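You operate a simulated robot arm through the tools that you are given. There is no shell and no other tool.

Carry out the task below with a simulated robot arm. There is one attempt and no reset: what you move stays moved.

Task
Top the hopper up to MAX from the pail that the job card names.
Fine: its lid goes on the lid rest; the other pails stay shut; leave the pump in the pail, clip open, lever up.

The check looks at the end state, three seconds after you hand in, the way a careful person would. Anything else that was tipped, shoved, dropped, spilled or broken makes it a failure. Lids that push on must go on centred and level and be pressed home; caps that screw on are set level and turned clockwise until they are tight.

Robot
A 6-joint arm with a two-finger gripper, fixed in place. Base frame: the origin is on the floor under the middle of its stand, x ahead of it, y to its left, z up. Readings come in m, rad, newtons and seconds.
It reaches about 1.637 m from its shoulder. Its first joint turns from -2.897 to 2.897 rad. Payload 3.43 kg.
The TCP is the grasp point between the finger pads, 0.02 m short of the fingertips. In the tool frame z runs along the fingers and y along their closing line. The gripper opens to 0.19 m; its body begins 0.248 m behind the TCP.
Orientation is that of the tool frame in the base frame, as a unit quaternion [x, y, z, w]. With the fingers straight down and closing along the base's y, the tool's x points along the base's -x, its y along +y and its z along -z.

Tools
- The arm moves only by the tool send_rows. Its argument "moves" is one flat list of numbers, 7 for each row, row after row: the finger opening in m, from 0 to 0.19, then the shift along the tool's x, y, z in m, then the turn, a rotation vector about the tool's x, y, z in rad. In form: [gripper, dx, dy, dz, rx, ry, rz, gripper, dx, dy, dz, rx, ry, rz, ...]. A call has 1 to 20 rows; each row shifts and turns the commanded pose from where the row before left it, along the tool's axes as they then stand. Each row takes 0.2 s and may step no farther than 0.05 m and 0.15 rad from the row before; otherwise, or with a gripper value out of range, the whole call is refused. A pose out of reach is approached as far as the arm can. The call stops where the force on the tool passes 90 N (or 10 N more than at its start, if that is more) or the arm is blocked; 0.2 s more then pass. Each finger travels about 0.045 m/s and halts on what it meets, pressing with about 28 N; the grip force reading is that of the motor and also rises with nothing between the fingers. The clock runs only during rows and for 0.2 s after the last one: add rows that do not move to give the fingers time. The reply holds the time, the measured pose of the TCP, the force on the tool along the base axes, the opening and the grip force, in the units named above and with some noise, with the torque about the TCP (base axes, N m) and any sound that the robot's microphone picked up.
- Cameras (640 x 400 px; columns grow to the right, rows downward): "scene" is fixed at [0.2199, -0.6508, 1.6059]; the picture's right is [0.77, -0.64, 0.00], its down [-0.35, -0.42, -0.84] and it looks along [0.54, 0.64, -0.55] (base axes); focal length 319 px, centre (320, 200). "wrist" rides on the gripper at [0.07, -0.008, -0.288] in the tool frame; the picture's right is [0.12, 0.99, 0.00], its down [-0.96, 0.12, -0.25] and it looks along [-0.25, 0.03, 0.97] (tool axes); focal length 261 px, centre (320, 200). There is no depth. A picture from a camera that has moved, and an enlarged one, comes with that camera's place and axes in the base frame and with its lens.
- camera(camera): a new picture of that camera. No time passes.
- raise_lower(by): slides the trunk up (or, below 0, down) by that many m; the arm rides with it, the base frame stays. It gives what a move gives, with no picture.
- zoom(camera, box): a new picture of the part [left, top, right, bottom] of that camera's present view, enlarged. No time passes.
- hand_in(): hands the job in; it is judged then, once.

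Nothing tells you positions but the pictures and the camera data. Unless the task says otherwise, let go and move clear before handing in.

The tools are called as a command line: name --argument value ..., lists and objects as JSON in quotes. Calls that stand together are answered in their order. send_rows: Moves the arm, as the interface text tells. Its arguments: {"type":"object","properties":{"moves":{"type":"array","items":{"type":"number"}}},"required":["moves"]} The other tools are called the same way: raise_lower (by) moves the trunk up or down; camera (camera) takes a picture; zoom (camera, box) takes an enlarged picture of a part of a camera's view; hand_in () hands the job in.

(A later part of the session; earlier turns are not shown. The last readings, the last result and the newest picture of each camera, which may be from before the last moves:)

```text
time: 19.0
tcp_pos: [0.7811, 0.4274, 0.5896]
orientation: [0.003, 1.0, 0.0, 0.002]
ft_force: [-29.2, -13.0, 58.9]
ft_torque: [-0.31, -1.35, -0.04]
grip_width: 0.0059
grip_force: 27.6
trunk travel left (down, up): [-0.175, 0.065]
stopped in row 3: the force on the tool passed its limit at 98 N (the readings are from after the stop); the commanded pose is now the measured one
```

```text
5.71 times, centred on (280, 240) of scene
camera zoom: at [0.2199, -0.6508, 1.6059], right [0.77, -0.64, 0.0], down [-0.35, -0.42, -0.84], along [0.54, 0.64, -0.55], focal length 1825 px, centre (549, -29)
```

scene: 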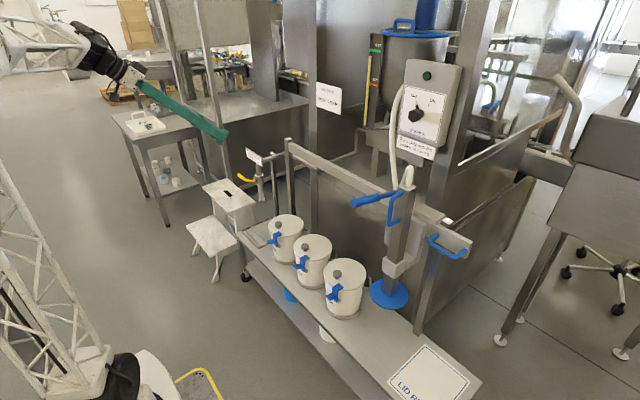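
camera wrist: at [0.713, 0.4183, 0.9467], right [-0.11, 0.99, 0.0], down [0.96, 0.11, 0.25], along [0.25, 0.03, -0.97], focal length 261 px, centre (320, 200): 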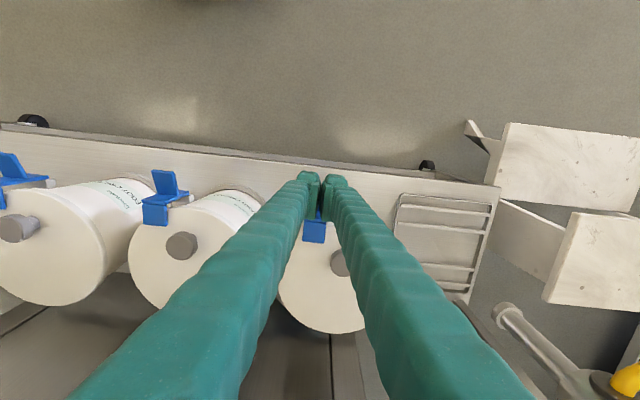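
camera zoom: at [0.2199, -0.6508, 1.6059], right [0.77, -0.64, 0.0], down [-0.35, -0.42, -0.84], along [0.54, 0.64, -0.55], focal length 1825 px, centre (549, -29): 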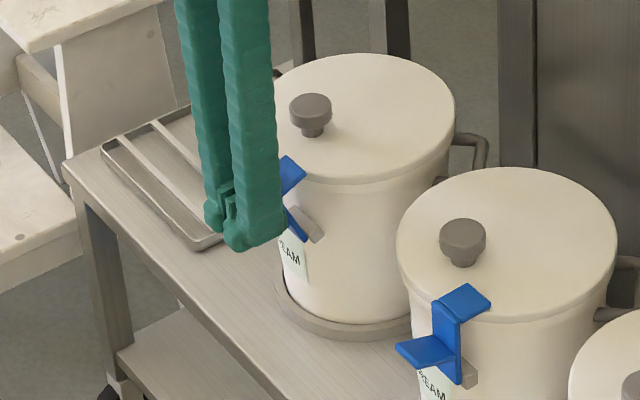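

The tab took about 60 N up plus −29 N in x without turning, so something is jamming. I'll back off right away and re-examine the clip's mechanism.

send_rows --moves '[0.0, 0, 0, -0.01, 0, 0, 0, 0.0, 0, 0, -0.04, 0, 0, 0, 0.0, 0.05, 0, -0.0, 0, 0, 0, 0.0, 0.05, 0, 0, 0, 0, 0, 0.0, 0, 0, 0, 0, 0, 0]'

zoom --camera "scene" --box '[265, 230, 289, 250]'

zoom --camera "scene" --box '[290, 250, 314, 274]'

zoom --camera "wrist" --box '[240, 180, 400, 340]'

```text
time: 20.2
tcp_pos: [0.6827, 0.4283, 0.6333]
orientation: [0.003, 1.0, 0.0, 0.0]
ft_force: [0.0, -0.2, -1.0]
ft_torque: [-0.01, 0.01, 0.01]
grip_width: 0.0
grip_force: 28.1
trunk travel left (down, up): [-0.175, 0.065]
```

```text
16.00 times, centred on (277, 240) of scene
camera zoom: at [0.2199, -0.6508, 1.6059], right [0.77, -0.64, 0.0], down [-0.35, -0.42, -0.84], along [0.54, 0.64, -0.55], focal length 5110 px, centre (1008, -440)
```

zoom: 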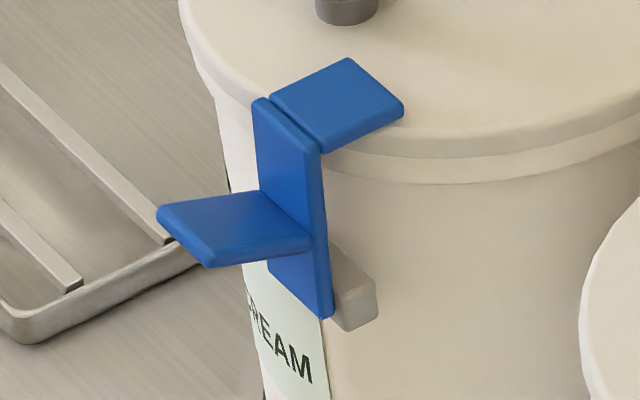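

```text
16.00 times, centred on (302, 262) of scene
camera zoom: at [0.2199, -0.6508, 1.6059], right [0.77, -0.64, 0.0], down [-0.35, -0.42, -0.84], along [0.54, 0.64, -0.55], focal length 5110 px, centre (608, -792)
```

zoom: 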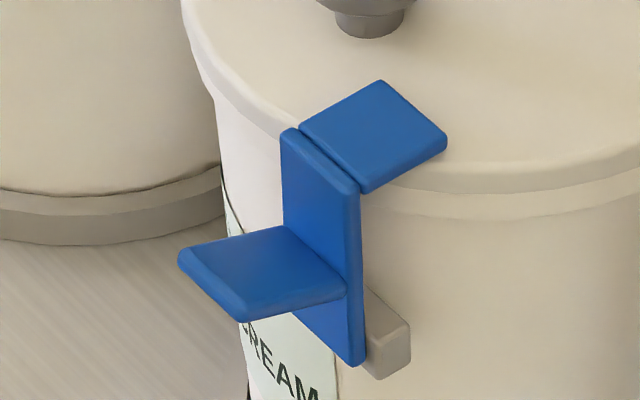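

```text
2.50 times, centred on (320, 260) of wrist
camera zoom: at [0.6116, 0.4195, 0.9201], right [-0.11, 0.99, 0.0], down [0.96, 0.11, 0.25], along [0.25, 0.03, -0.97], focal length 652 px, centre (320, 50)
```

zoom: 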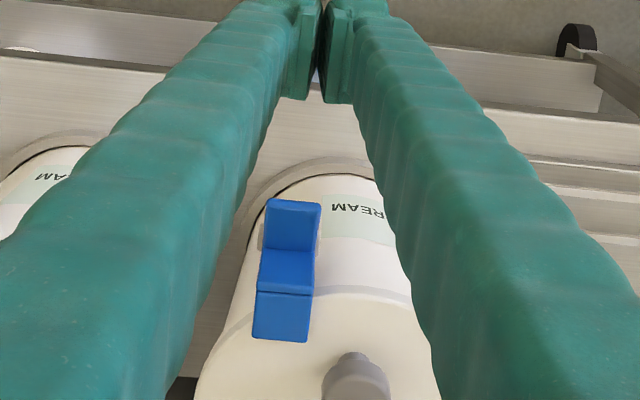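

Closer views show the hook over the rim, an outward tab, and a grey pivot low behind the strap. My last press was close to the hinge with friction working against it. I'll retry at the tab's very tip, moving down and outward along the opening arc.

send_rows --moves '[0.0, -0.045, -0.001, 0, 0, 0, 0, 0.0, -0.045, 0, 0, 0, 0, 0, 0.0, 0, 0, 0.02, 0, 0, 0, 0.0, 0, 0, 0.018, 0, 0, 0, 0.0, 0, 0, 0, 0, 0, 0]'

zoom --camera "scene" --box '[260, 225, 290, 255]'

```text
time: 21.4
tcp_pos: [0.7742, 0.4248, 0.5958]
orientation: [0.004, 1.0, 0.0, 0.002]
ft_force: [0.5, -0.4, 0.2]
ft_torque: [0.03, -0.03, -0.02]
grip_width: 0.0
grip_force: 27.5
trunk travel left (down, up): [-0.175, 0.065]
```

```text
13.33 times, centred on (275, 240) of scene
camera zoom: at [0.2199, -0.6508, 1.6059], right [0.77, -0.64, 0.0], down [-0.35, -0.42, -0.84], along [0.54, 0.64, -0.55], focal length 4258 px, centre (920, -333)
```

zoom: 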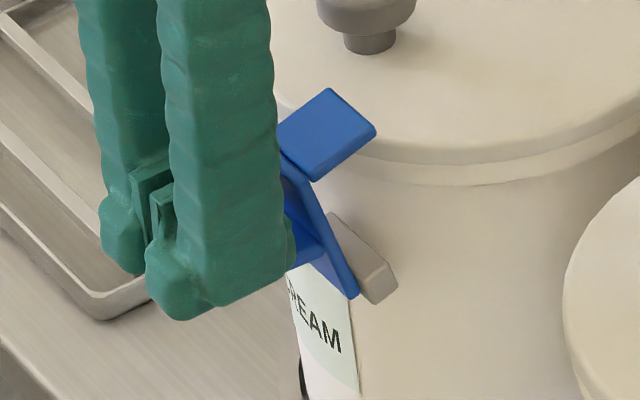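

The clip now leans outward with almost no force on the tool, so this approach works. I continue down and outward.

send_rows --moves '[0.0, 0.003, 0, 0.007, 0, 0, 0, 0.0, 0.003, 0, 0.007, 0, 0, 0, 0.0, 0.003, 0, 0.007, 0, 0, 0]'

zoom --camera "scene" --box '[260, 225, 290, 255]'

```text
time: 22.2
tcp_pos: [0.7646, 0.4262, 0.5753]
orientation: [0.003, 1.0, 0.0, 0.001]
ft_force: [-0.5, 0.5, 0.0]
ft_torque: [0.0, 0.0, 0.01]
grip_width: 0.0002
grip_force: 27.8
trunk travel left (down, up): [-0.175, 0.065]
```

```text
13.33 times, centred on (275, 240) of scene
camera zoom: at [0.2199, -0.6508, 1.6059], right [0.77, -0.64, 0.0], down [-0.35, -0.42, -0.84], along [0.54, 0.64, -0.55], focal length 4258 px, centre (920, -333)
```

zoom: 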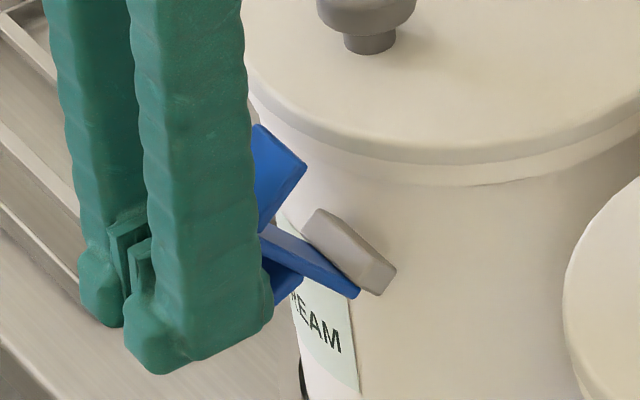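

The clip has swung clear of the lid by roughly 60°. I'll push it further to be sure it stays open.

send_rows --moves '[0.0, 0.004, 0, 0.007, 0, 0, 0, 0.0, 0.004, 0, 0.007, 0, 0, 0, 0.0, 0.004, 0, 0.007, 0, 0, 0]'

zoom --camera "scene" --box '[260, 225, 290, 255]'

```text
time: 23.0
tcp_pos: [0.753, 0.426, 0.5536]
orientation: [0.002, 1.0, 0.0, 0.001]
ft_force: [-3.9, 1.4, 0.9]
ft_torque: [-0.02, -0.11, 0.03]
grip_width: 0.006
grip_force: 28.2
trunk travel left (down, up): [-0.175, 0.065]
```

```text
13.33 times, centred on (275, 240) of scene
camera zoom: at [0.2199, -0.6508, 1.6059], right [0.77, -0.64, 0.0], down [-0.35, -0.42, -0.84], along [0.54, 0.64, -0.55], focal length 4258 px, centre (920, -333)
```

zoom: 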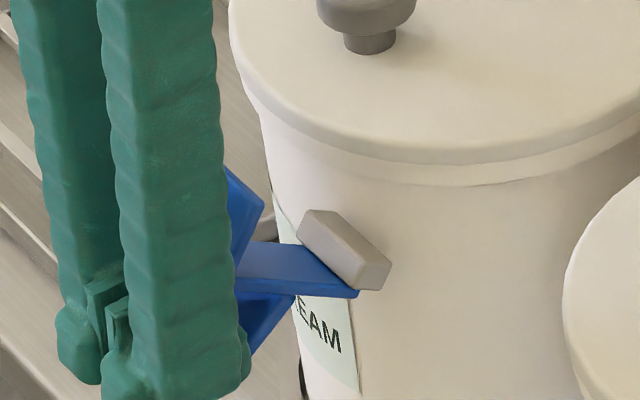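

The strap is now about horizontal. I'll back straight out and check how the clip rests.

send_rows --moves '[0.0, 0.03, 0, 0, 0, 0, 0, 0.0, 0.04, 0, 0, 0, 0, 0, 0.0, 0.04, 0, -0.02, 0, 0, 0, 0.0, 0.0, 0, -0.05, 0, 0, 0, 0.0, 0.0, 0, -0.05, 0, 0, 0]'

zoom --camera "scene" --box '[250, 210, 300, 260]'

camera --camera "wrist"

```text
time: 24.2
tcp_pos: [0.6415, 0.4273, 0.676]
orientation: [0.003, 1.0, 0.0, 0.002]
ft_force: [0.9, 0.5, -0.4]
ft_torque: [-0.09, 0.11, 0.03]
grip_width: 0.0
grip_force: 28.2
trunk travel left (down, up): [-0.175, 0.065]
```

```text
8.00 times, centred on (275, 235) of scene
camera zoom: at [0.2199, -0.6508, 1.6059], right [0.77, -0.64, 0.0], down [-0.35, -0.42, -0.84], along [0.54, 0.64, -0.55], focal length 2555 px, centre (680, -80)
```

zoom: 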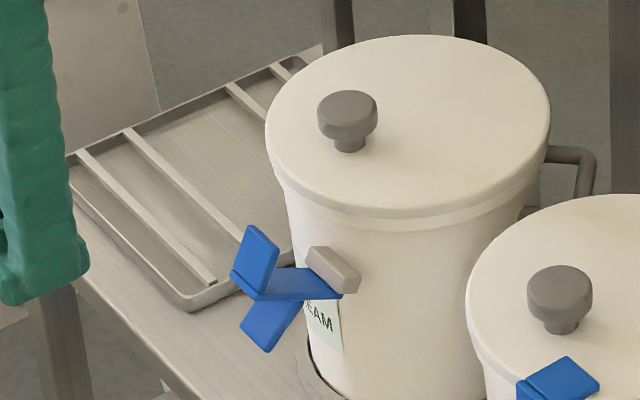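

```text
taken
camera wrist: at [0.5705, 0.4198, 0.9612], right [-0.11, 0.99, 0.0], down [0.96, 0.11, 0.25], along [0.25, 0.03, -0.97], focal length 261 px, centre (320, 200)
```

wrist: 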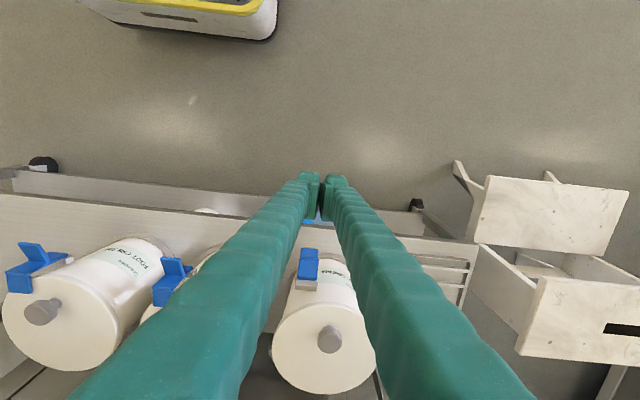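

The clip is open and resting by itself. Next is the lid: I'll move above its off-centre knob at about (0.882, 0.471) with the fingers partly open and check the alignment.

send_rows --moves '[0.09, 0, 0, -0.035, 0, 0, 0, 0.09, -0.04, 0.008, 0, 0, 0, 0, 0.09, -0.04, 0.008, 0, 0, 0, 0, 0.09, -0.04, 0.008, 0, 0, 0, 0, 0.09, -0.04, 0.008, 0, 0, 0, 0, 0.09, -0.04, 0.008, 0, 0, 0, 0, 0.09, -0.0405, 0.0032, 0, 0, 0, 0, 0.09, 0, 0, 0, 0, 0, 0]'

camera --camera "wrist"

zoom --camera "wrist" --box '[270, 150, 370, 250]'

zoom --camera "scene" --box '[250, 180, 320, 260]'

```text
time: 26.0
tcp_pos: [0.8844, 0.4706, 0.7087]
orientation: [0.003, 1.0, 0.001, 0.001]
ft_force: [-0.3, 0.0, -1.0]
ft_torque: [-0.03, -0.02, -0.03]
grip_width: 0.0898
grip_force: 0.0
trunk travel left (down, up): [-0.175, 0.065]
```

```text
taken
camera wrist: at [0.8126, 0.4614, 0.9957], right [-0.11, 0.99, 0.0], down [0.96, 0.11, 0.25], along [0.25, 0.03, -0.97], focal length 261 px, centre (320, 200)
```

wrist: 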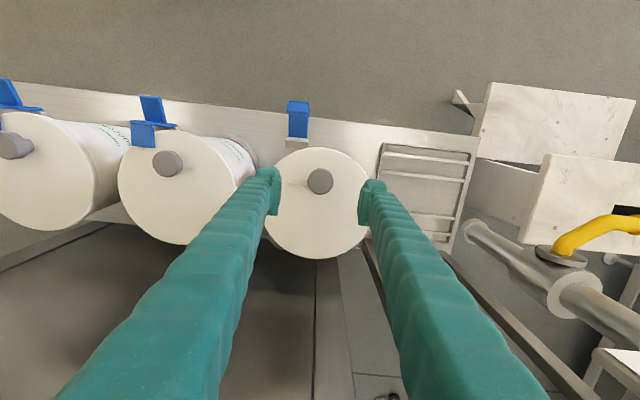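

```text
4.00 times, centred on (320, 200) of wrist
camera zoom: at [0.8126, 0.4614, 0.9957], right [-0.11, 0.99, 0.0], down [0.96, 0.11, 0.25], along [0.25, 0.03, -0.97], focal length 1043 px, centre (320, 200)
```

zoom: 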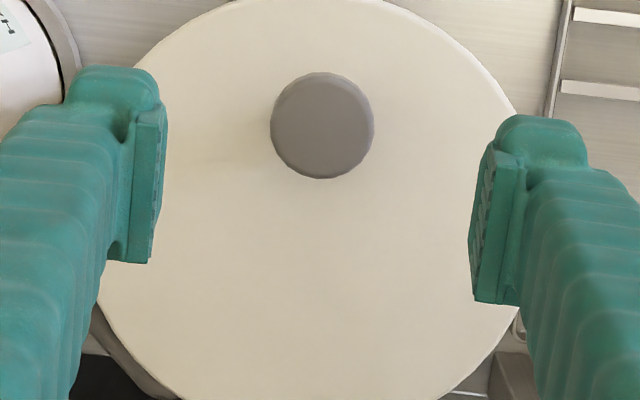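

```text
5.00 times, centred on (285, 220) of scene
camera zoom: at [0.2199, -0.6508, 1.6059], right [0.77, -0.64, 0.0], down [-0.35, -0.42, -0.84], along [0.54, 0.64, -0.55], focal length 1597 px, centre (495, 100)
```

zoom: 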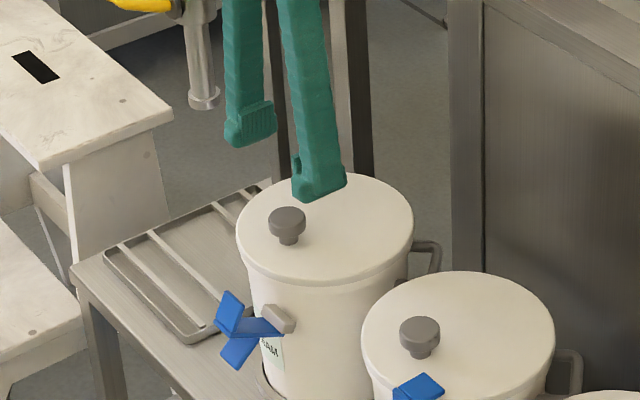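

The knob is centred between the pads at about (0.8805, 0.4705). I'll descend around it with the fingertips kept just above the lid, then close.

send_rows --moves '[0.09, 0.004, 0, 0.04, 0, 0, 0, 0.09, 0, 0, 0.04, 0, 0, 0, 0.09, 0, 0, 0.012, 0, 0, 0, 0.09, 0, 0, 0.008, 0, 0, 0, 0.09, 0, 0, 0, 0, 0, 0]'

zoom --camera "scene" --box '[260, 195, 310, 255]'

```text
time: 27.2
tcp_pos: [0.8798, 0.4694, 0.6171]
orientation: [0.003, 1.0, 0.002, 0.004]
ft_force: [-7.5, -2.1, 91.8]
ft_torque: [-2.9, 0.52, -0.3]
grip_width: 0.0899
grip_force: 0.6
trunk travel left (down, up): [-0.175, 0.065]
```

```text
6.67 times, centred on (285, 225) of scene
camera zoom: at [0.2199, -0.6508, 1.6059], right [0.77, -0.64, 0.0], down [-0.35, -0.42, -0.84], along [0.54, 0.64, -0.55], focal length 2129 px, centre (553, 33)
```

zoom: 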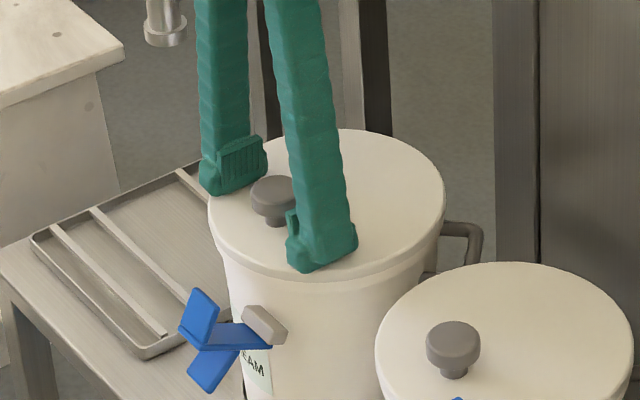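

The fingertips met the lid early, at TCP z≈0.617, so the lid top is near 0.597. I'll lift slightly to unload before gripping.

send_rows --moves '[0.09, 0, 0, -0.012, 0, 0, 0, 0.09, 0, 0, 0, 0, 0, 0]'

zoom --camera "scene" --box '[260, 195, 310, 255]'

zoom --camera "wrist" --box '[270, 150, 370, 250]'

```text
time: 27.8
tcp_pos: [0.8784, 0.4676, 0.6187]
orientation: [0.003, 1.0, 0.0, 0.0]
ft_force: [6.1, 4.7, 11.6]
ft_torque: [0.47, -0.21, -0.09]
grip_width: 0.0911
grip_force: 1.2
trunk travel left (down, up): [-0.175, 0.065]
```

```text
6.67 times, centred on (285, 225) of scene
camera zoom: at [0.2199, -0.6508, 1.6059], right [0.77, -0.64, 0.0], down [-0.35, -0.42, -0.84], along [0.54, 0.64, -0.55], focal length 2129 px, centre (553, 33)
```

zoom: 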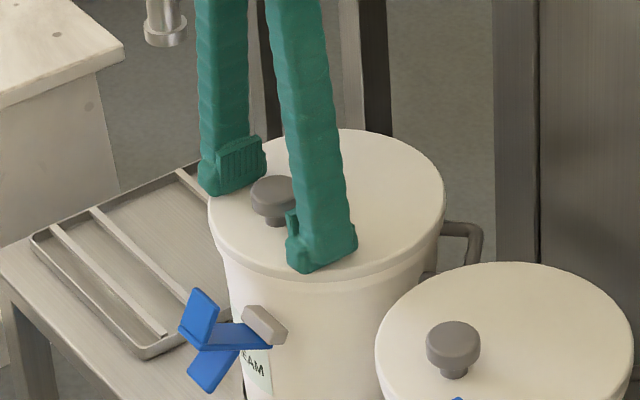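

```text
4.00 times, centred on (320, 200) of wrist
camera zoom: at [0.8078, 0.4603, 0.9054], right [-0.11, 0.99, 0.0], down [0.96, 0.11, 0.25], along [0.25, 0.03, -0.97], focal length 1043 px, centre (320, 200)
```

zoom: 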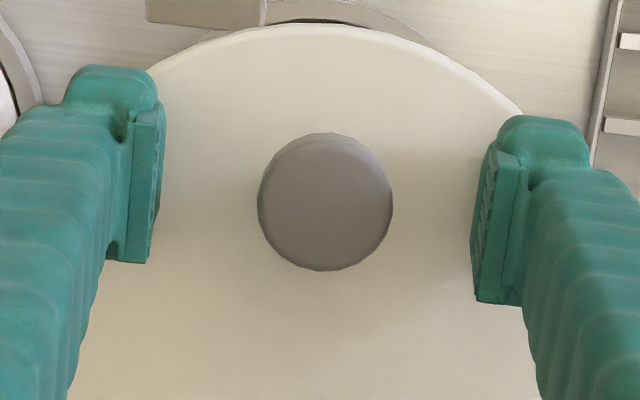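

The knob is centred. I'll rise 3 mm to unload fully, then close on it.

send_rows --moves '[0.09, 0, 0, -0.003, 0, 0, 0, 0.01, 0, 0, 0, 0, 0, 0, 0.01, 0, 0, 0, 0, 0, 0, 0.01, 0, 0, 0, 0, 0, 0, 0.01, 0, 0, 0, 0, 0, 0, 0.01, 0, 0, 0, 0, 0, 0, 0.01, 0, 0, 0, 0, 0, 0]'

zoom --camera "scene" --box '[260, 195, 310, 255]'

zoom --camera "wrist" --box '[270, 150, 370, 250]'

```text
time: 29.4
tcp_pos: [0.8794, 0.4691, 0.6249]
orientation: [0.002, 1.0, -0.001, 0.0]
ft_force: [-0.3, 0.0, -0.7]
ft_torque: [-0.02, 0.01, -0.03]
grip_width: 0.0365
grip_force: 27.6
trunk travel left (down, up): [-0.175, 0.065]
heard: snap
```

```text
6.67 times, centred on (285, 225) of scene
camera zoom: at [0.2199, -0.6508, 1.6059], right [0.77, -0.64, 0.0], down [-0.35, -0.42, -0.84], along [0.54, 0.64, -0.55], focal length 2129 px, centre (553, 33)
```

zoom: 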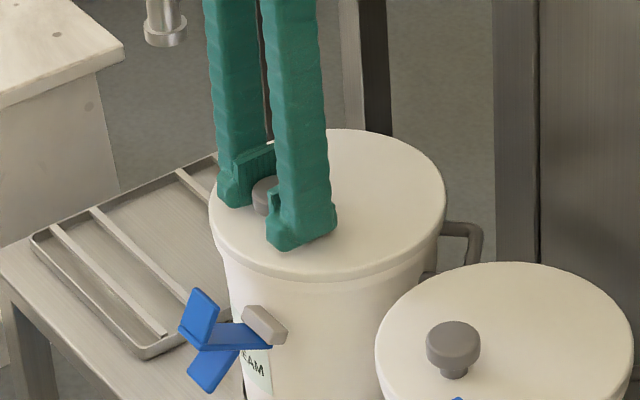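

```text
4.00 times, centred on (320, 200) of wrist
camera zoom: at [0.8082, 0.4606, 0.9112], right [-0.11, 0.99, 0.0], down [0.96, 0.11, 0.25], along [0.25, 0.03, -0.97], focal length 1043 px, centre (320, 200)
```

zoom: 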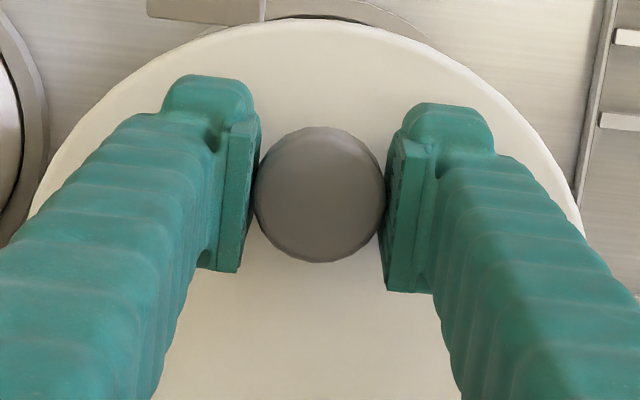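

The knob is held at 0.0365 m. I heard a snap, perhaps the lid's fit letting go. I'll lift slowly and watch the force.

send_rows --moves '[0.01, 0, 0, -0.005, 0, 0, 0, 0.01, 0, 0, -0.005, 0, 0, 0, 0.01, 0, 0, -0.005, 0, 0, 0]'

zoom --camera "scene" --box '[250, 185, 320, 275]'

```text
time: 30.2
tcp_pos: [0.8788, 0.4688, 0.6393]
orientation: [0.002, 1.0, 0.0, 0.001]
ft_force: [0.0, 0.6, -1.6]
ft_torque: [0.01, 0.07, -0.03]
grip_width: 0.0363
grip_force: 28.3
trunk travel left (down, up): [-0.175, 0.065]
```

```text
4.44 times, centred on (285, 230) of scene
camera zoom: at [0.2199, -0.6508, 1.6059], right [0.77, -0.64, 0.0], down [-0.35, -0.42, -0.84], along [0.54, 0.64, -0.55], focal length 1420 px, centre (476, 67)
```

zoom: 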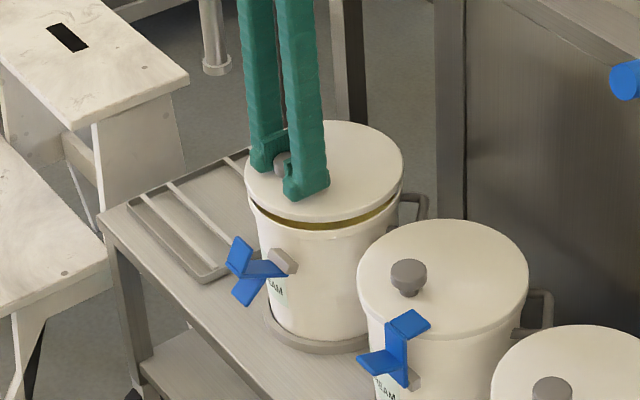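

The lid is off and level in the grip, with cream visible inside the pail. I'll lift it, pull back towards the robot, then carry it sideways to the LID REST sheet, centred near (0.935, −0.437) at z≈0.38.

send_rows --moves '[0.01, 0, 0, -0.03, 0, 0, 0, 0.01, 0, 0, -0.04, 0, 0, 0, 0.01, 0, 0, -0.04, 0, 0, 0, 0.01, 0.03, 0, 0, 0, 0, 0, 0.01, 0.045, 0, 0, 0, 0, 0, 0.01, 0.045, 0, 0, 0, 0, 0, 0.01, 0.045, 0, 0, 0, 0, 0, 0.01, 0.045, 0, 0, 0, 0, 0, 0.01, 0.04, 0, 0, 0, 0, 0, 0.01, 0, 0, 0, 0, 0, 0]'

camera --camera "scene"

zoom --camera "scene" --box '[230, 200, 370, 320]'

```text
time: 32.4
tcp_pos: [0.6295, 0.4713, 0.7475]
orientation: [0.002, 1.0, 0.0, 0.001]
ft_force: [-0.1, 0.2, -0.6]
ft_torque: [0.01, 0.07, 0.02]
grip_width: 0.0362
grip_force: 28.3
trunk travel left (down, up): [-0.175, 0.065]
```

```text
taken
```

scene: 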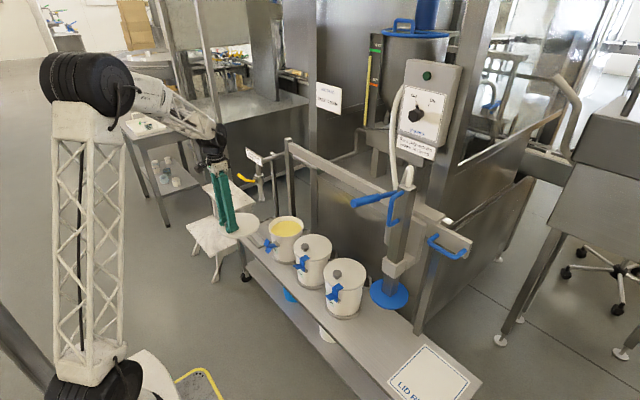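

```text
3.33 times, centred on (300, 260) of scene
camera zoom: at [0.2199, -0.6508, 1.6059], right [0.77, -0.64, 0.0], down [-0.35, -0.42, -0.84], along [0.54, 0.64, -0.55], focal length 1065 px, centre (387, 0)
```

zoom: 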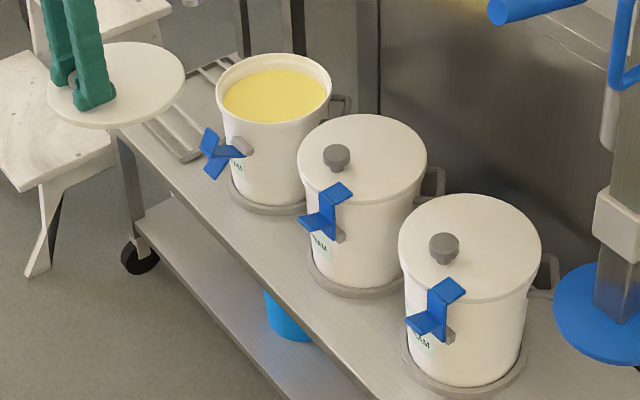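

The pail is open and shows yellow cream. Now I move sideways in −y with the lid.

send_rows --moves '[0.01, 0, -0.04, 0, 0, 0, 0, 0.01, 0, -0.045, 0, 0, 0, 0, 0.01, 0, -0.045, 0, 0, 0, 0, 0.01, 0, -0.045, 0, 0, 0, 0, 0.01, 0, -0.045, 0, 0, 0, 0, 0.01, 0, -0.045, 0, 0, 0, 0, 0.01, 0, -0.045, 0, 0, 0, 0, 0.01, 0, -0.045, 0, 0, 0, 0, 0.01, 0, -0.045, 0, 0, 0, 0, 0.01, 0, -0.045, 0, 0, 0, 0, 0.01, 0, 0, 0, 0, 0, 0]'

camera --camera "scene"

```text
time: 34.8
tcp_pos: [0.626, 0.0253, 0.7488]
orientation: [0.002, 1.0, 0.0, 0.001]
ft_force: [-0.1, 1.0, -1.3]
ft_torque: [-0.03, 0.04, -0.02]
grip_width: 0.0364
grip_force: 27.6
trunk travel left (down, up): [-0.175, 0.065]
```

```text
taken
```

scene: 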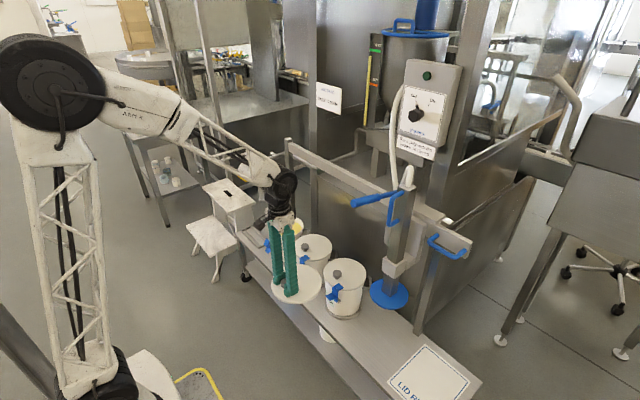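

It's going smoothly; I continue to y≈−0.437.

send_rows --moves '[0.01, 0, -0.042, 0, 0, 0, 0, 0.01, 0, -0.042, 0, 0, 0, 0, 0.01, 0, -0.042, 0, 0, 0, 0, 0.01, 0, -0.042, 0, 0, 0, 0, 0.01, 0, -0.042, 0, 0, 0, 0, 0.01, 0, -0.042, 0, 0, 0, 0, 0.01, 0, -0.042, 0, 0, 0, 0, 0.01, 0, -0.042, 0, 0, 0, 0, 0.01, 0, -0.042, 0, 0, 0, 0, 0.01, 0, -0.042, 0, 0, 0, 0, 0.01, 0, -0.042, 0, 0, 0, 0, 0.01, 0, 0, 0, 0, 0, 0]'

camera --camera "scene"

camera --camera "wrist"

```text
time: 37.4
tcp_pos: [0.6226, -0.4378, 0.7507]
orientation: [0.003, 1.0, 0.0, 0.0]
ft_force: [0.7, -0.1, 0.2]
ft_torque: [0.02, 0.04, 0.04]
grip_width: 0.0364
grip_force: 28.6
trunk travel left (down, up): [-0.175, 0.065]
```

```text
taken
```

scene: 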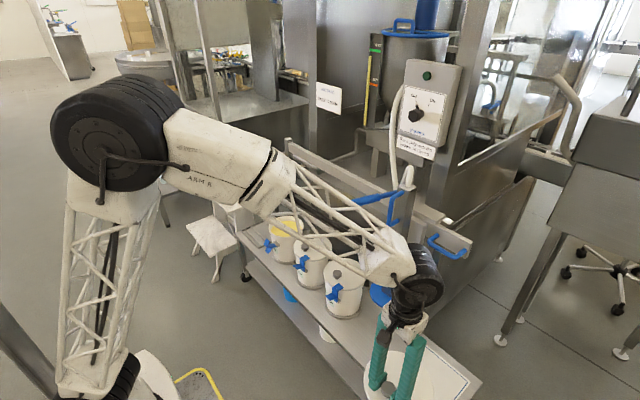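

```text
taken
camera wrist: at [0.5532, -0.4463, 1.0362], right [-0.11, 0.99, 0.0], down [0.96, 0.11, 0.25], along [0.25, 0.03, -0.97], focal length 261 px, centre (320, 200)
```

wrist: 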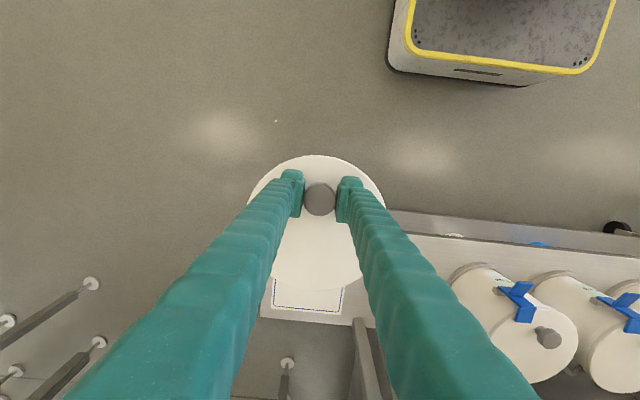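

The lid is clear of everything. I'll yaw it 45° so the arm keeps more clearance from the pump, lower it, then move over the sheet with the lid centre aimed at (0.935, −0.437).

send_rows --moves '[0.01, 0, 0, 0.03, 0, 0, -0.131, 0.01, 0, 0, 0.03, 0, 0, -0.131, 0.01, 0, 0, 0.03, 0, 0, -0.131, 0.01, 0, 0, 0.03, 0, 0, -0.131, 0.01, 0, 0, 0.03, 0, 0, -0.131, 0.01, 0, 0, 0.03, 0, 0, -0.13, 0.01, 0, 0, 0.03, 0, 0, 0, 0.01, 0, 0, 0, 0, 0, 0]'

camera --camera "scene"

camera --camera "wrist"

```text
time: 39.2
tcp_pos: [0.6241, -0.4372, 0.5413]
orientation: [-0.381, 0.925, 0.0, 0.001]
ft_force: [1.0, -0.4, -0.4]
ft_torque: [0.0, 0.07, -0.01]
grip_width: 0.0366
grip_force: 28.0
trunk travel left (down, up): [-0.175, 0.065]
```

```text
taken
```

scene: 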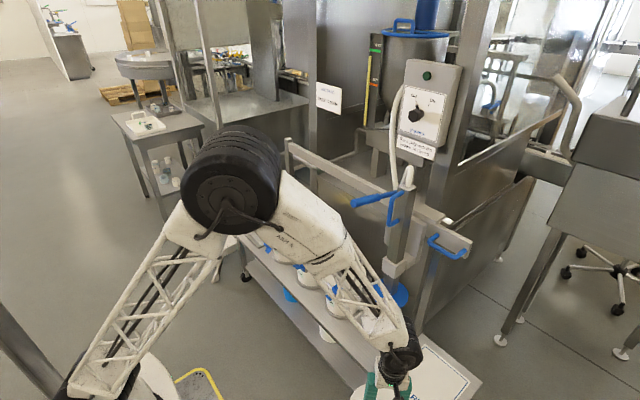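

```text
taken
camera wrist: at [0.5789, -0.4934, 0.8261], right [-0.78, 0.62, 0.0], down [0.6, 0.76, 0.25], along [0.16, 0.19, -0.97], focal length 261 px, centre (320, 200)
```

wrist: 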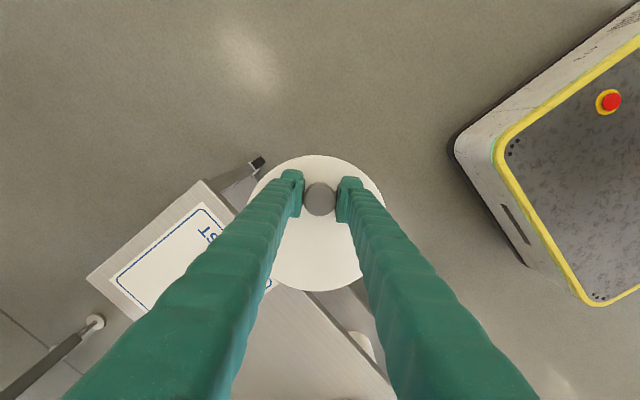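

Clearances look fine. Now I move forward over the sheet.

send_rows --moves '[0.01, -0.0252, -0.0313, 0, 0, 0, 0, 0.01, -0.0252, -0.0313, 0, 0, 0, 0, 0.01, -0.0252, -0.0313, 0, 0, 0, 0, 0.01, -0.0252, -0.0313, 0, 0, 0, 0, 0.01, -0.0252, -0.0313, 0, 0, 0, 0, 0.01, -0.0252, -0.0313, 0, 0, 0, 0, 0.01, -0.0252, -0.0313, 0, 0, 0, 0, 0.01, 0, 0, 0, 0, 0, 0]'

camera --camera "scene"

camera --camera "wrist"

```text
time: 41.0
tcp_pos: [0.904, -0.4685, 0.5395]
orientation: [-0.381, 0.925, 0.0, 0.001]
ft_force: [-0.1, 0.2, -0.4]
ft_torque: [-0.02, 0.01, -0.04]
grip_width: 0.0364
grip_force: 27.9
trunk travel left (down, up): [-0.175, 0.065]
```

```text
taken
```

scene: 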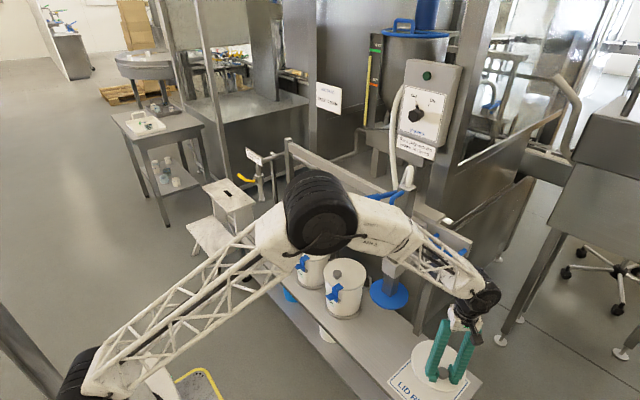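

```text
taken
camera wrist: at [0.8596, -0.525, 0.8268], right [-0.78, 0.62, 0.0], down [0.6, 0.76, 0.25], along [0.16, 0.19, -0.97], focal length 261 px, centre (320, 200)
```

wrist: 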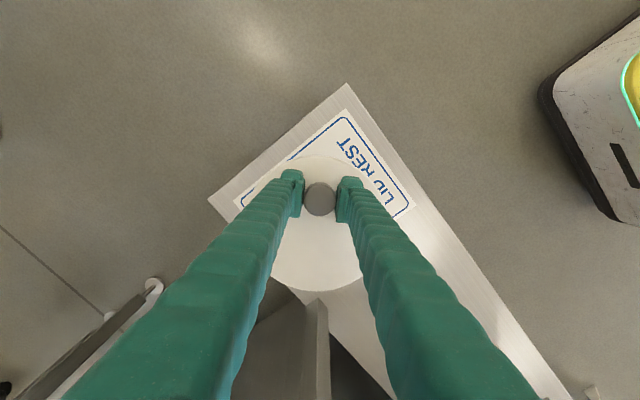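

I'll shift slightly (+4 mm in x, +8 mm in y) to centre the lid on the sheet, then lower it to just above the surface.

send_rows --moves '[0.01, -0.0088, 0.0032, 0.02, 0, 0, 0, 0.01, 0, 0, 0.03, 0, 0, 0, 0.01, 0, 0, 0.025, 0, 0, 0, 0.01, 0, 0, 0.01, 0, 0, 0, 0.01, 0, 0, 0, 0, 0, 0]'

zoom --camera "scene" --box '[370, 270, 510, 400]'

camera --camera "wrist"

```text
time: 42.2
tcp_pos: [0.9078, -0.4595, 0.4546]
orientation: [-0.381, 0.925, 0.0, 0.001]
ft_force: [0.5, 0.9, -0.7]
ft_torque: [-0.01, 0.06, 0.02]
grip_width: 0.0366
grip_force: 28.0
trunk travel left (down, up): [-0.175, 0.065]
```

```text
3.08 times, centred on (440, 335) of scene
camera zoom: at [0.2199, -0.6508, 1.6059], right [0.77, -0.64, 0.0], down [-0.35, -0.42, -0.84], along [0.54, 0.64, -0.55], focal length 983 px, centre (-49, -215)
```

zoom: 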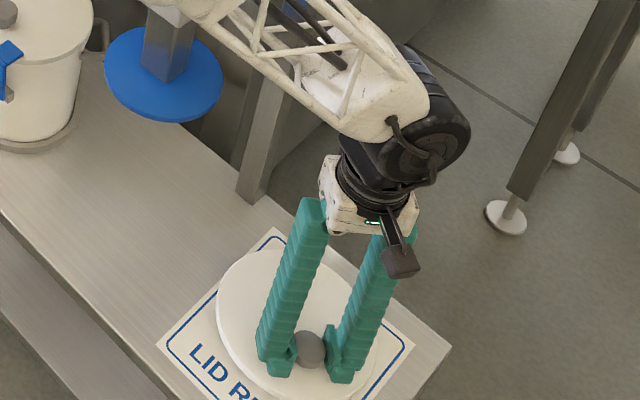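

```text
taken
camera wrist: at [0.8632, -0.5161, 0.7416], right [-0.78, 0.62, 0.0], down [0.6, 0.76, 0.25], along [0.16, 0.19, -0.97], focal length 261 px, centre (320, 200)
```

wrist: 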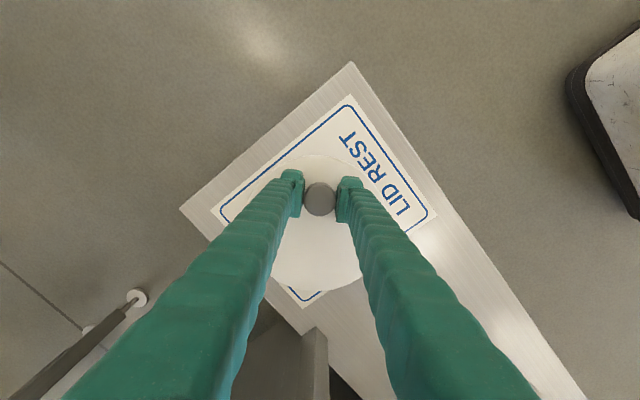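

The lid is centred over the sheet within a few millimetres. I'm lowering in small steps until it touches.

send_rows --moves '[0.01, -0.0008, 0.0042, 0.008, 0, 0, 0, 0.01, 0, 0, 0.006, 0, 0, 0, 0.01, 0, 0, 0.004, 0, 0, 0, 0.01, 0, 0, 0, 0, 0, 0]'

zoom --camera "scene" --box '[370, 300, 490, 400]'

```text
time: 43.2
tcp_pos: [0.9061, -0.4576, 0.4376]
orientation: [-0.38, 0.925, 0.0, 0.0]
ft_force: [-0.1, -0.3, -1.1]
ft_torque: [-0.05, 0.07, 0.01]
grip_width: 0.0365
grip_force: 28.1
trunk travel left (down, up): [-0.175, 0.065]
```

```text
4.00 times, centred on (430, 350) of scene
camera zoom: at [0.2199, -0.6508, 1.6059], right [0.77, -0.64, 0.0], down [-0.35, -0.42, -0.84], along [0.54, 0.64, -0.55], focal length 1278 px, centre (-120, -400)
```

zoom: 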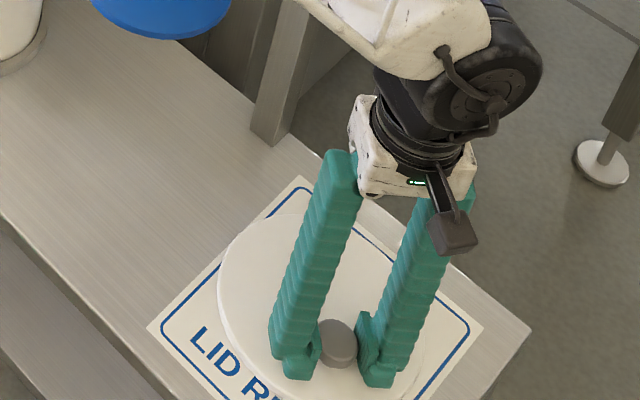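

Not touching yet, so I continue down in 3 mm steps.

send_rows --moves '[0.01, 0, 0, 0.003, 0, 0, 0, 0.01, 0, 0, 0.003, 0, 0, 0, 0.01, 0, 0, 0.003, 0, 0, 0]'

```text
time: 44.0
tcp_pos: [0.9051, -0.4565, 0.4297]
orientation: [-0.381, 0.925, -0.002, 0.002]
ft_force: [-1.6, -1.3, 23.9]
ft_torque: [0.15, 0.2, -0.04]
grip_width: 0.0345
grip_force: 27.7
trunk travel left (down, up): [-0.175, 0.065]
```

The lid is on the sheet with 24 N contact. I'll unload a little, release, and look.

send_rows --moves '[0.01, 0, 0, -0.003, 0, 0, 0, 0.06, 0, 0, 0, 0, 0, 0, 0.08, 0, 0, 0, 0, 0, 0, 0.08, 0, 0, 0, 0, 0, 0, 0.08, 0, 0, 0, 0, 0, 0, 0.08, 0, 0, -0.04, 0, 0, 0, 0.08, 0, 0, -0.045, 0, 0, 0, 0.08, 0, 0, -0.045, 0, 0, 0]'

zoom --camera "scene" --box '[370, 300, 490, 400]'

camera --camera "wrist"

```text
time: 45.8
tcp_pos: [0.9055, -0.456, 0.5598]
orientation: [-0.38, 0.925, 0.001, 0.001]
ft_force: [-0.7, -0.1, -0.6]
ft_torque: [0.01, 0.04, -0.05]
grip_width: 0.0801
grip_force: 0.0
trunk travel left (down, up): [-0.175, 0.065]
```

```text
4.00 times, centred on (430, 350) of scene
camera zoom: at [0.2199, -0.6508, 1.6059], right [0.77, -0.64, 0.0], down [-0.35, -0.42, -0.84], along [0.54, 0.64, -0.55], focal length 1278 px, centre (-120, -400)
```

zoom: 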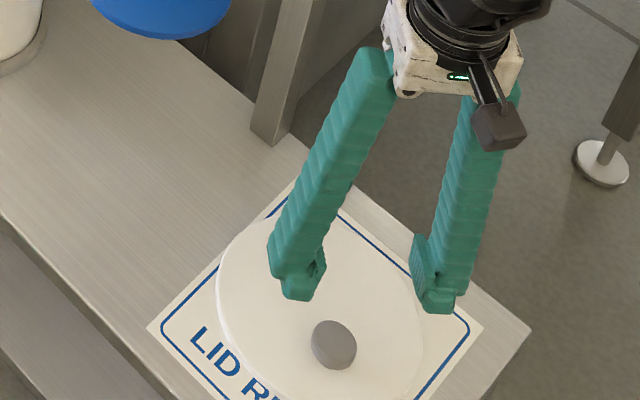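

```text
taken
camera wrist: at [0.8616, -0.5129, 0.8461], right [-0.78, 0.62, 0.0], down [0.6, 0.76, 0.25], along [0.15, 0.19, -0.97], focal length 261 px, centre (320, 200)
```

wrist: 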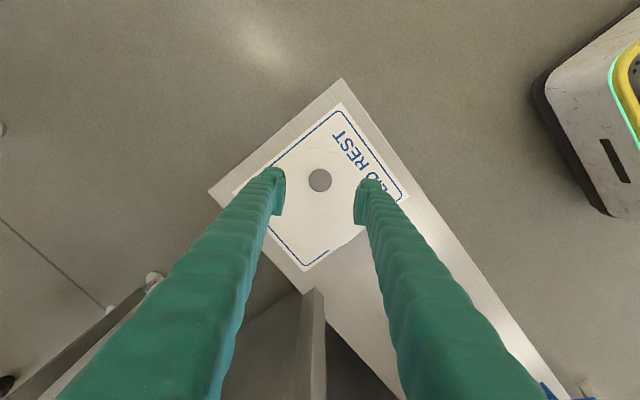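

The lid is set down flat on the LID REST. I'll raise the arm, undo the yaw and inspect the pump carriage and its side handle.

send_rows --moves '[0.08, 0, 0, -0.05, 0, 0, 0.131, 0.08, 0, 0, -0.05, 0, 0, 0.131, 0.08, 0, 0, -0.05, 0, 0, 0.131, 0.08, 0, 0, -0.05, 0, 0, 0.131, 0.08, 0, 0, -0.05, 0, 0, 0.131, 0.08, 0, 0, -0.05, 0, 0, 0.127, 0.08, 0.025, 0, -0.043, 0, 0, 0, 0.08, 0.025, 0, -0.043, 0, 0, 0, 0.08, 0.025, 0, -0.043, 0, 0, 0, 0.08, 0.025, 0, -0.043, 0, 0, 0, 0.08, 0.025, 0, -0.043, 0, 0, 0, 0.08, 0.025, 0, -0.043, 0, 0, 0, 0.08, 0, 0, 0, 0, 0, 0]'

camera --camera "wrist"

camera --camera "scene"

```text
time: 48.6
tcp_pos: [0.7557, -0.4549, 1.1181]
orientation: [0.0, 1.0, 0.001, 0.0]
ft_force: [0.3, 0.1, -0.4]
ft_torque: [-0.06, -0.04, 0.02]
grip_width: 0.08
grip_force: 0.1
trunk travel left (down, up): [-0.175, 0.065]
```

```text
taken
camera wrist: at [0.684, -0.4644, 1.4054], right [-0.12, 0.99, 0.0], down [0.96, 0.11, 0.25], along [0.25, 0.03, -0.97], focal length 261 px, centre (320, 200)
```

wrist: 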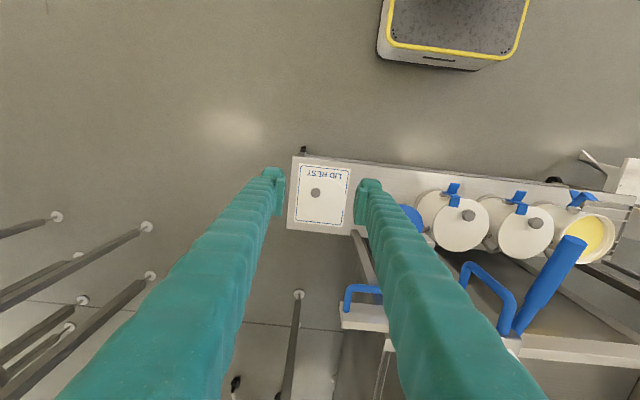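

```text
taken
```

scene: 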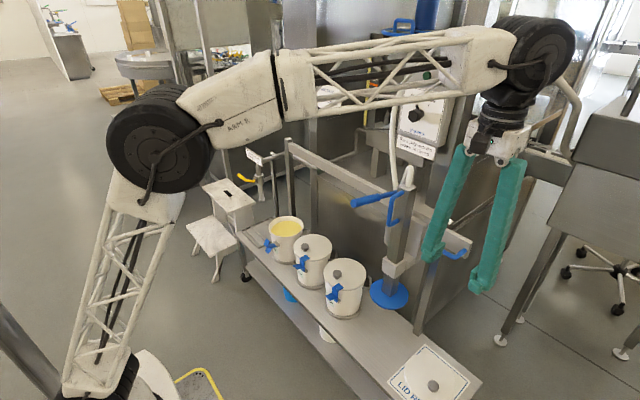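

I'll shift to view the pump and carriage between open fingers.

send_rows --moves '[0.19, 0.01, 0, -0.04, 0, 0, 0, 0.19, 0.01, 0, -0.04, 0, 0, 0, 0.19, 0.01, 0.04, -0.02, 0, 0, 0, 0.19, 0, 0.045, 0, 0, 0, 0, 0.19, 0, 0.045, 0, 0, 0, 0, 0.19, 0, 0.045, 0, 0, 0, 0, 0.19, 0, 0, 0, 0, 0, 0]'

camera --camera "wrist"

zoom --camera "wrist" --box '[230, 190, 430, 390]'

```text
time: 50.2
tcp_pos: [0.7246, -0.2806, 1.2186]
orientation: [0.002, 1.0, 0.0, 0.001]
ft_force: [0.8, -0.4, 0.1]
ft_torque: [-0.06, -0.04, 0.04]
grip_width: 0.19
grip_force: 0.1
trunk travel left (down, up): [-0.175, 0.065]
```

```text
taken
camera wrist: at [0.6528, -0.2895, 1.5059], right [-0.12, 0.99, 0.0], down [0.96, 0.11, 0.25], along [0.25, 0.03, -0.97], focal length 261 px, centre (320, 200)
```

wrist: 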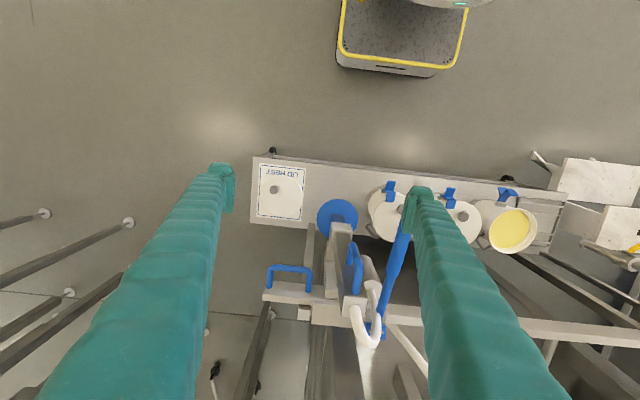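

```text
2.00 times, centred on (330, 290) of wrist
camera zoom: at [0.6528, -0.2895, 1.5059], right [-0.12, 0.99, 0.0], down [0.96, 0.11, 0.25], along [0.25, 0.03, -0.97], focal length 521 px, centre (300, 20)
```

zoom: 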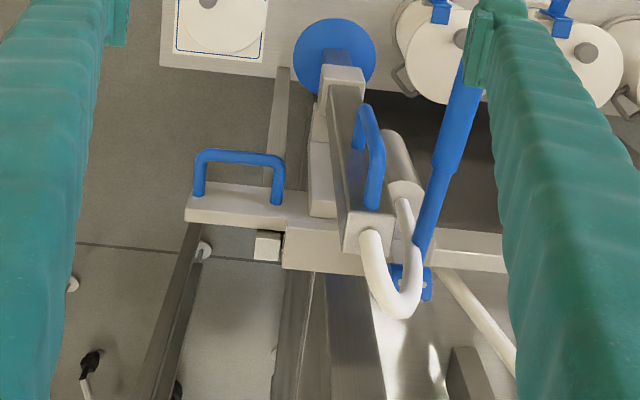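

The handle plate belongs to the carriage, in front of the rail. Pushing there vertically would bring the gripper too near the stirrer knob, at about (1.09, −0.09, 1.27). The pump's D-handle, at about (0.875, −0.195, z 0.99 to 1.09), is safer because it can both slide and lower the pump. I'll look at it from above.

send_rows --moves '[0.07, 0, 0, -0.045, 0, 0, 0, 0.07, 0, 0, -0.045, 0, 0, 0, 0.07, 0, 0, -0.045, 0, 0, 0, 0.07, -0.03, 0.018, 0, 0, 0, 0, 0.07, -0.03, 0.018, 0, 0, 0, 0, 0.07, -0.03, 0.018, 0, 0, 0, 0, 0.07, -0.03, 0.018, 0, 0, 0, 0, 0.07, -0.025, 0.013, 0, 0, 0, 0, 0.07, 0, 0, 0, 0, 0, 0]'

camera --camera "wrist"

zoom --camera "wrist" --box '[250, 150, 410, 310]'

camera --camera "scene"

```text
time: 52.2
tcp_pos: [0.834, -0.1836, 1.267]
orientation: [0.0, 1.0, -0.001, 0.004]
ft_force: [0.6, 0.1, 0.1]
ft_torque: [0.03, 0.04, -0.01]
grip_width: 0.0699
grip_force: 0.0
out of reach, approached as far as the arm can: row 2, 3, 4, 5, 6, 7, 8
trunk travel left (down, up): [-0.175, 0.065]
```

```text
taken
camera wrist: at [0.7604, -0.1921, 1.5529], right [-0.12, 0.99, 0.0], down [0.96, 0.11, 0.26], along [0.25, 0.03, -0.97], focal length 261 px, centre (320, 200)
```

wrist: 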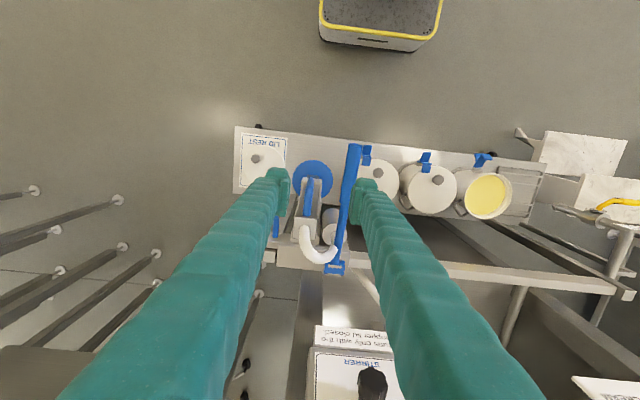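

```text
2.50 times, centred on (330, 230) of wrist
camera zoom: at [0.7604, -0.1921, 1.5529], right [-0.12, 0.99, 0.0], down [0.96, 0.11, 0.26], along [0.25, 0.03, -0.97], focal length 652 px, centre (295, 125)
```

zoom: 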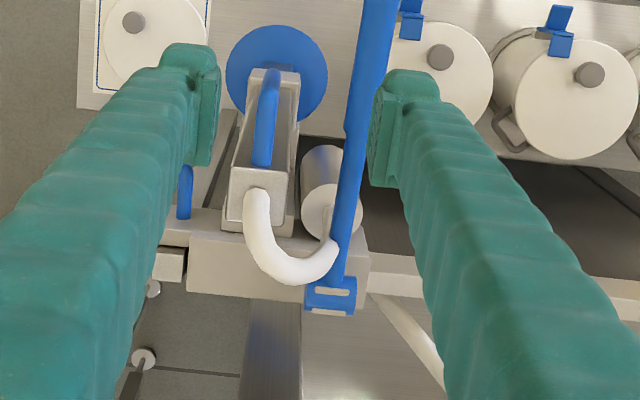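

```text
taken
```

scene: 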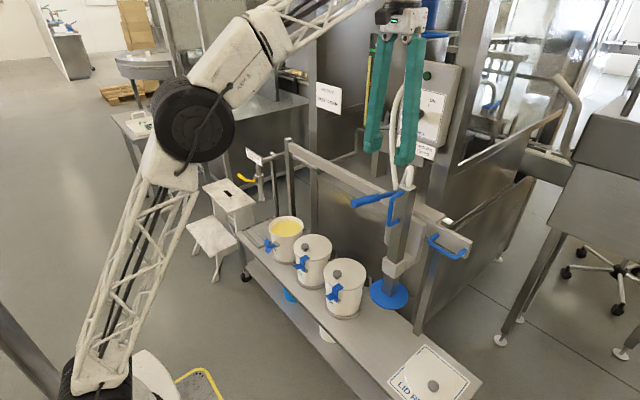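

The lever runs along y≈−0.13, only about 2 cm beside the D-handle, so gripping there is too tight. I'll slide the carriage by pushing the −y leg of its side handle with the tool tilted 45°, which keeps the gripper away from the stirrer knob. First I back off to the −y side.

send_rows --moves '[0.0, 0.04, 0, 0.0, 0, 0, 0, 0.0, 0.04, 0, 0.0, 0, 0, 0, 0.0, 0.04, 0, 0.0, 0, 0, 0, 0.0, 0, -0.045, 0, 0, 0, 0, 0.0, 0, -0.045, 0, 0, 0, 0, 0.0, 0, -0.045, 0, 0, 0, 0, 0.0, 0, -0.045, 0, 0, 0, 0, 0.0, 0, -0.045, 0, 0, 0, 0, 0.0, 0, -0.045, 0, 0, 0, 0, 0.0, 0, -0.02, 0, 0, 0, 0, 0.0, 0, 0, 0, 0, 0, 0]'

```text
time: 54.6
tcp_pos: [0.7097, -0.4729, 1.262]
orientation: [0.0, 1.0, -0.002, 0.004]
ft_force: [0.2, -0.1, 0.0]
ft_torque: [-0.01, 0.0, 0.01]
grip_width: 0.0
grip_force: 27.6
out of reach, approached as far as the arm can: row 10
trunk travel left (down, up): [-0.175, 0.065]
```

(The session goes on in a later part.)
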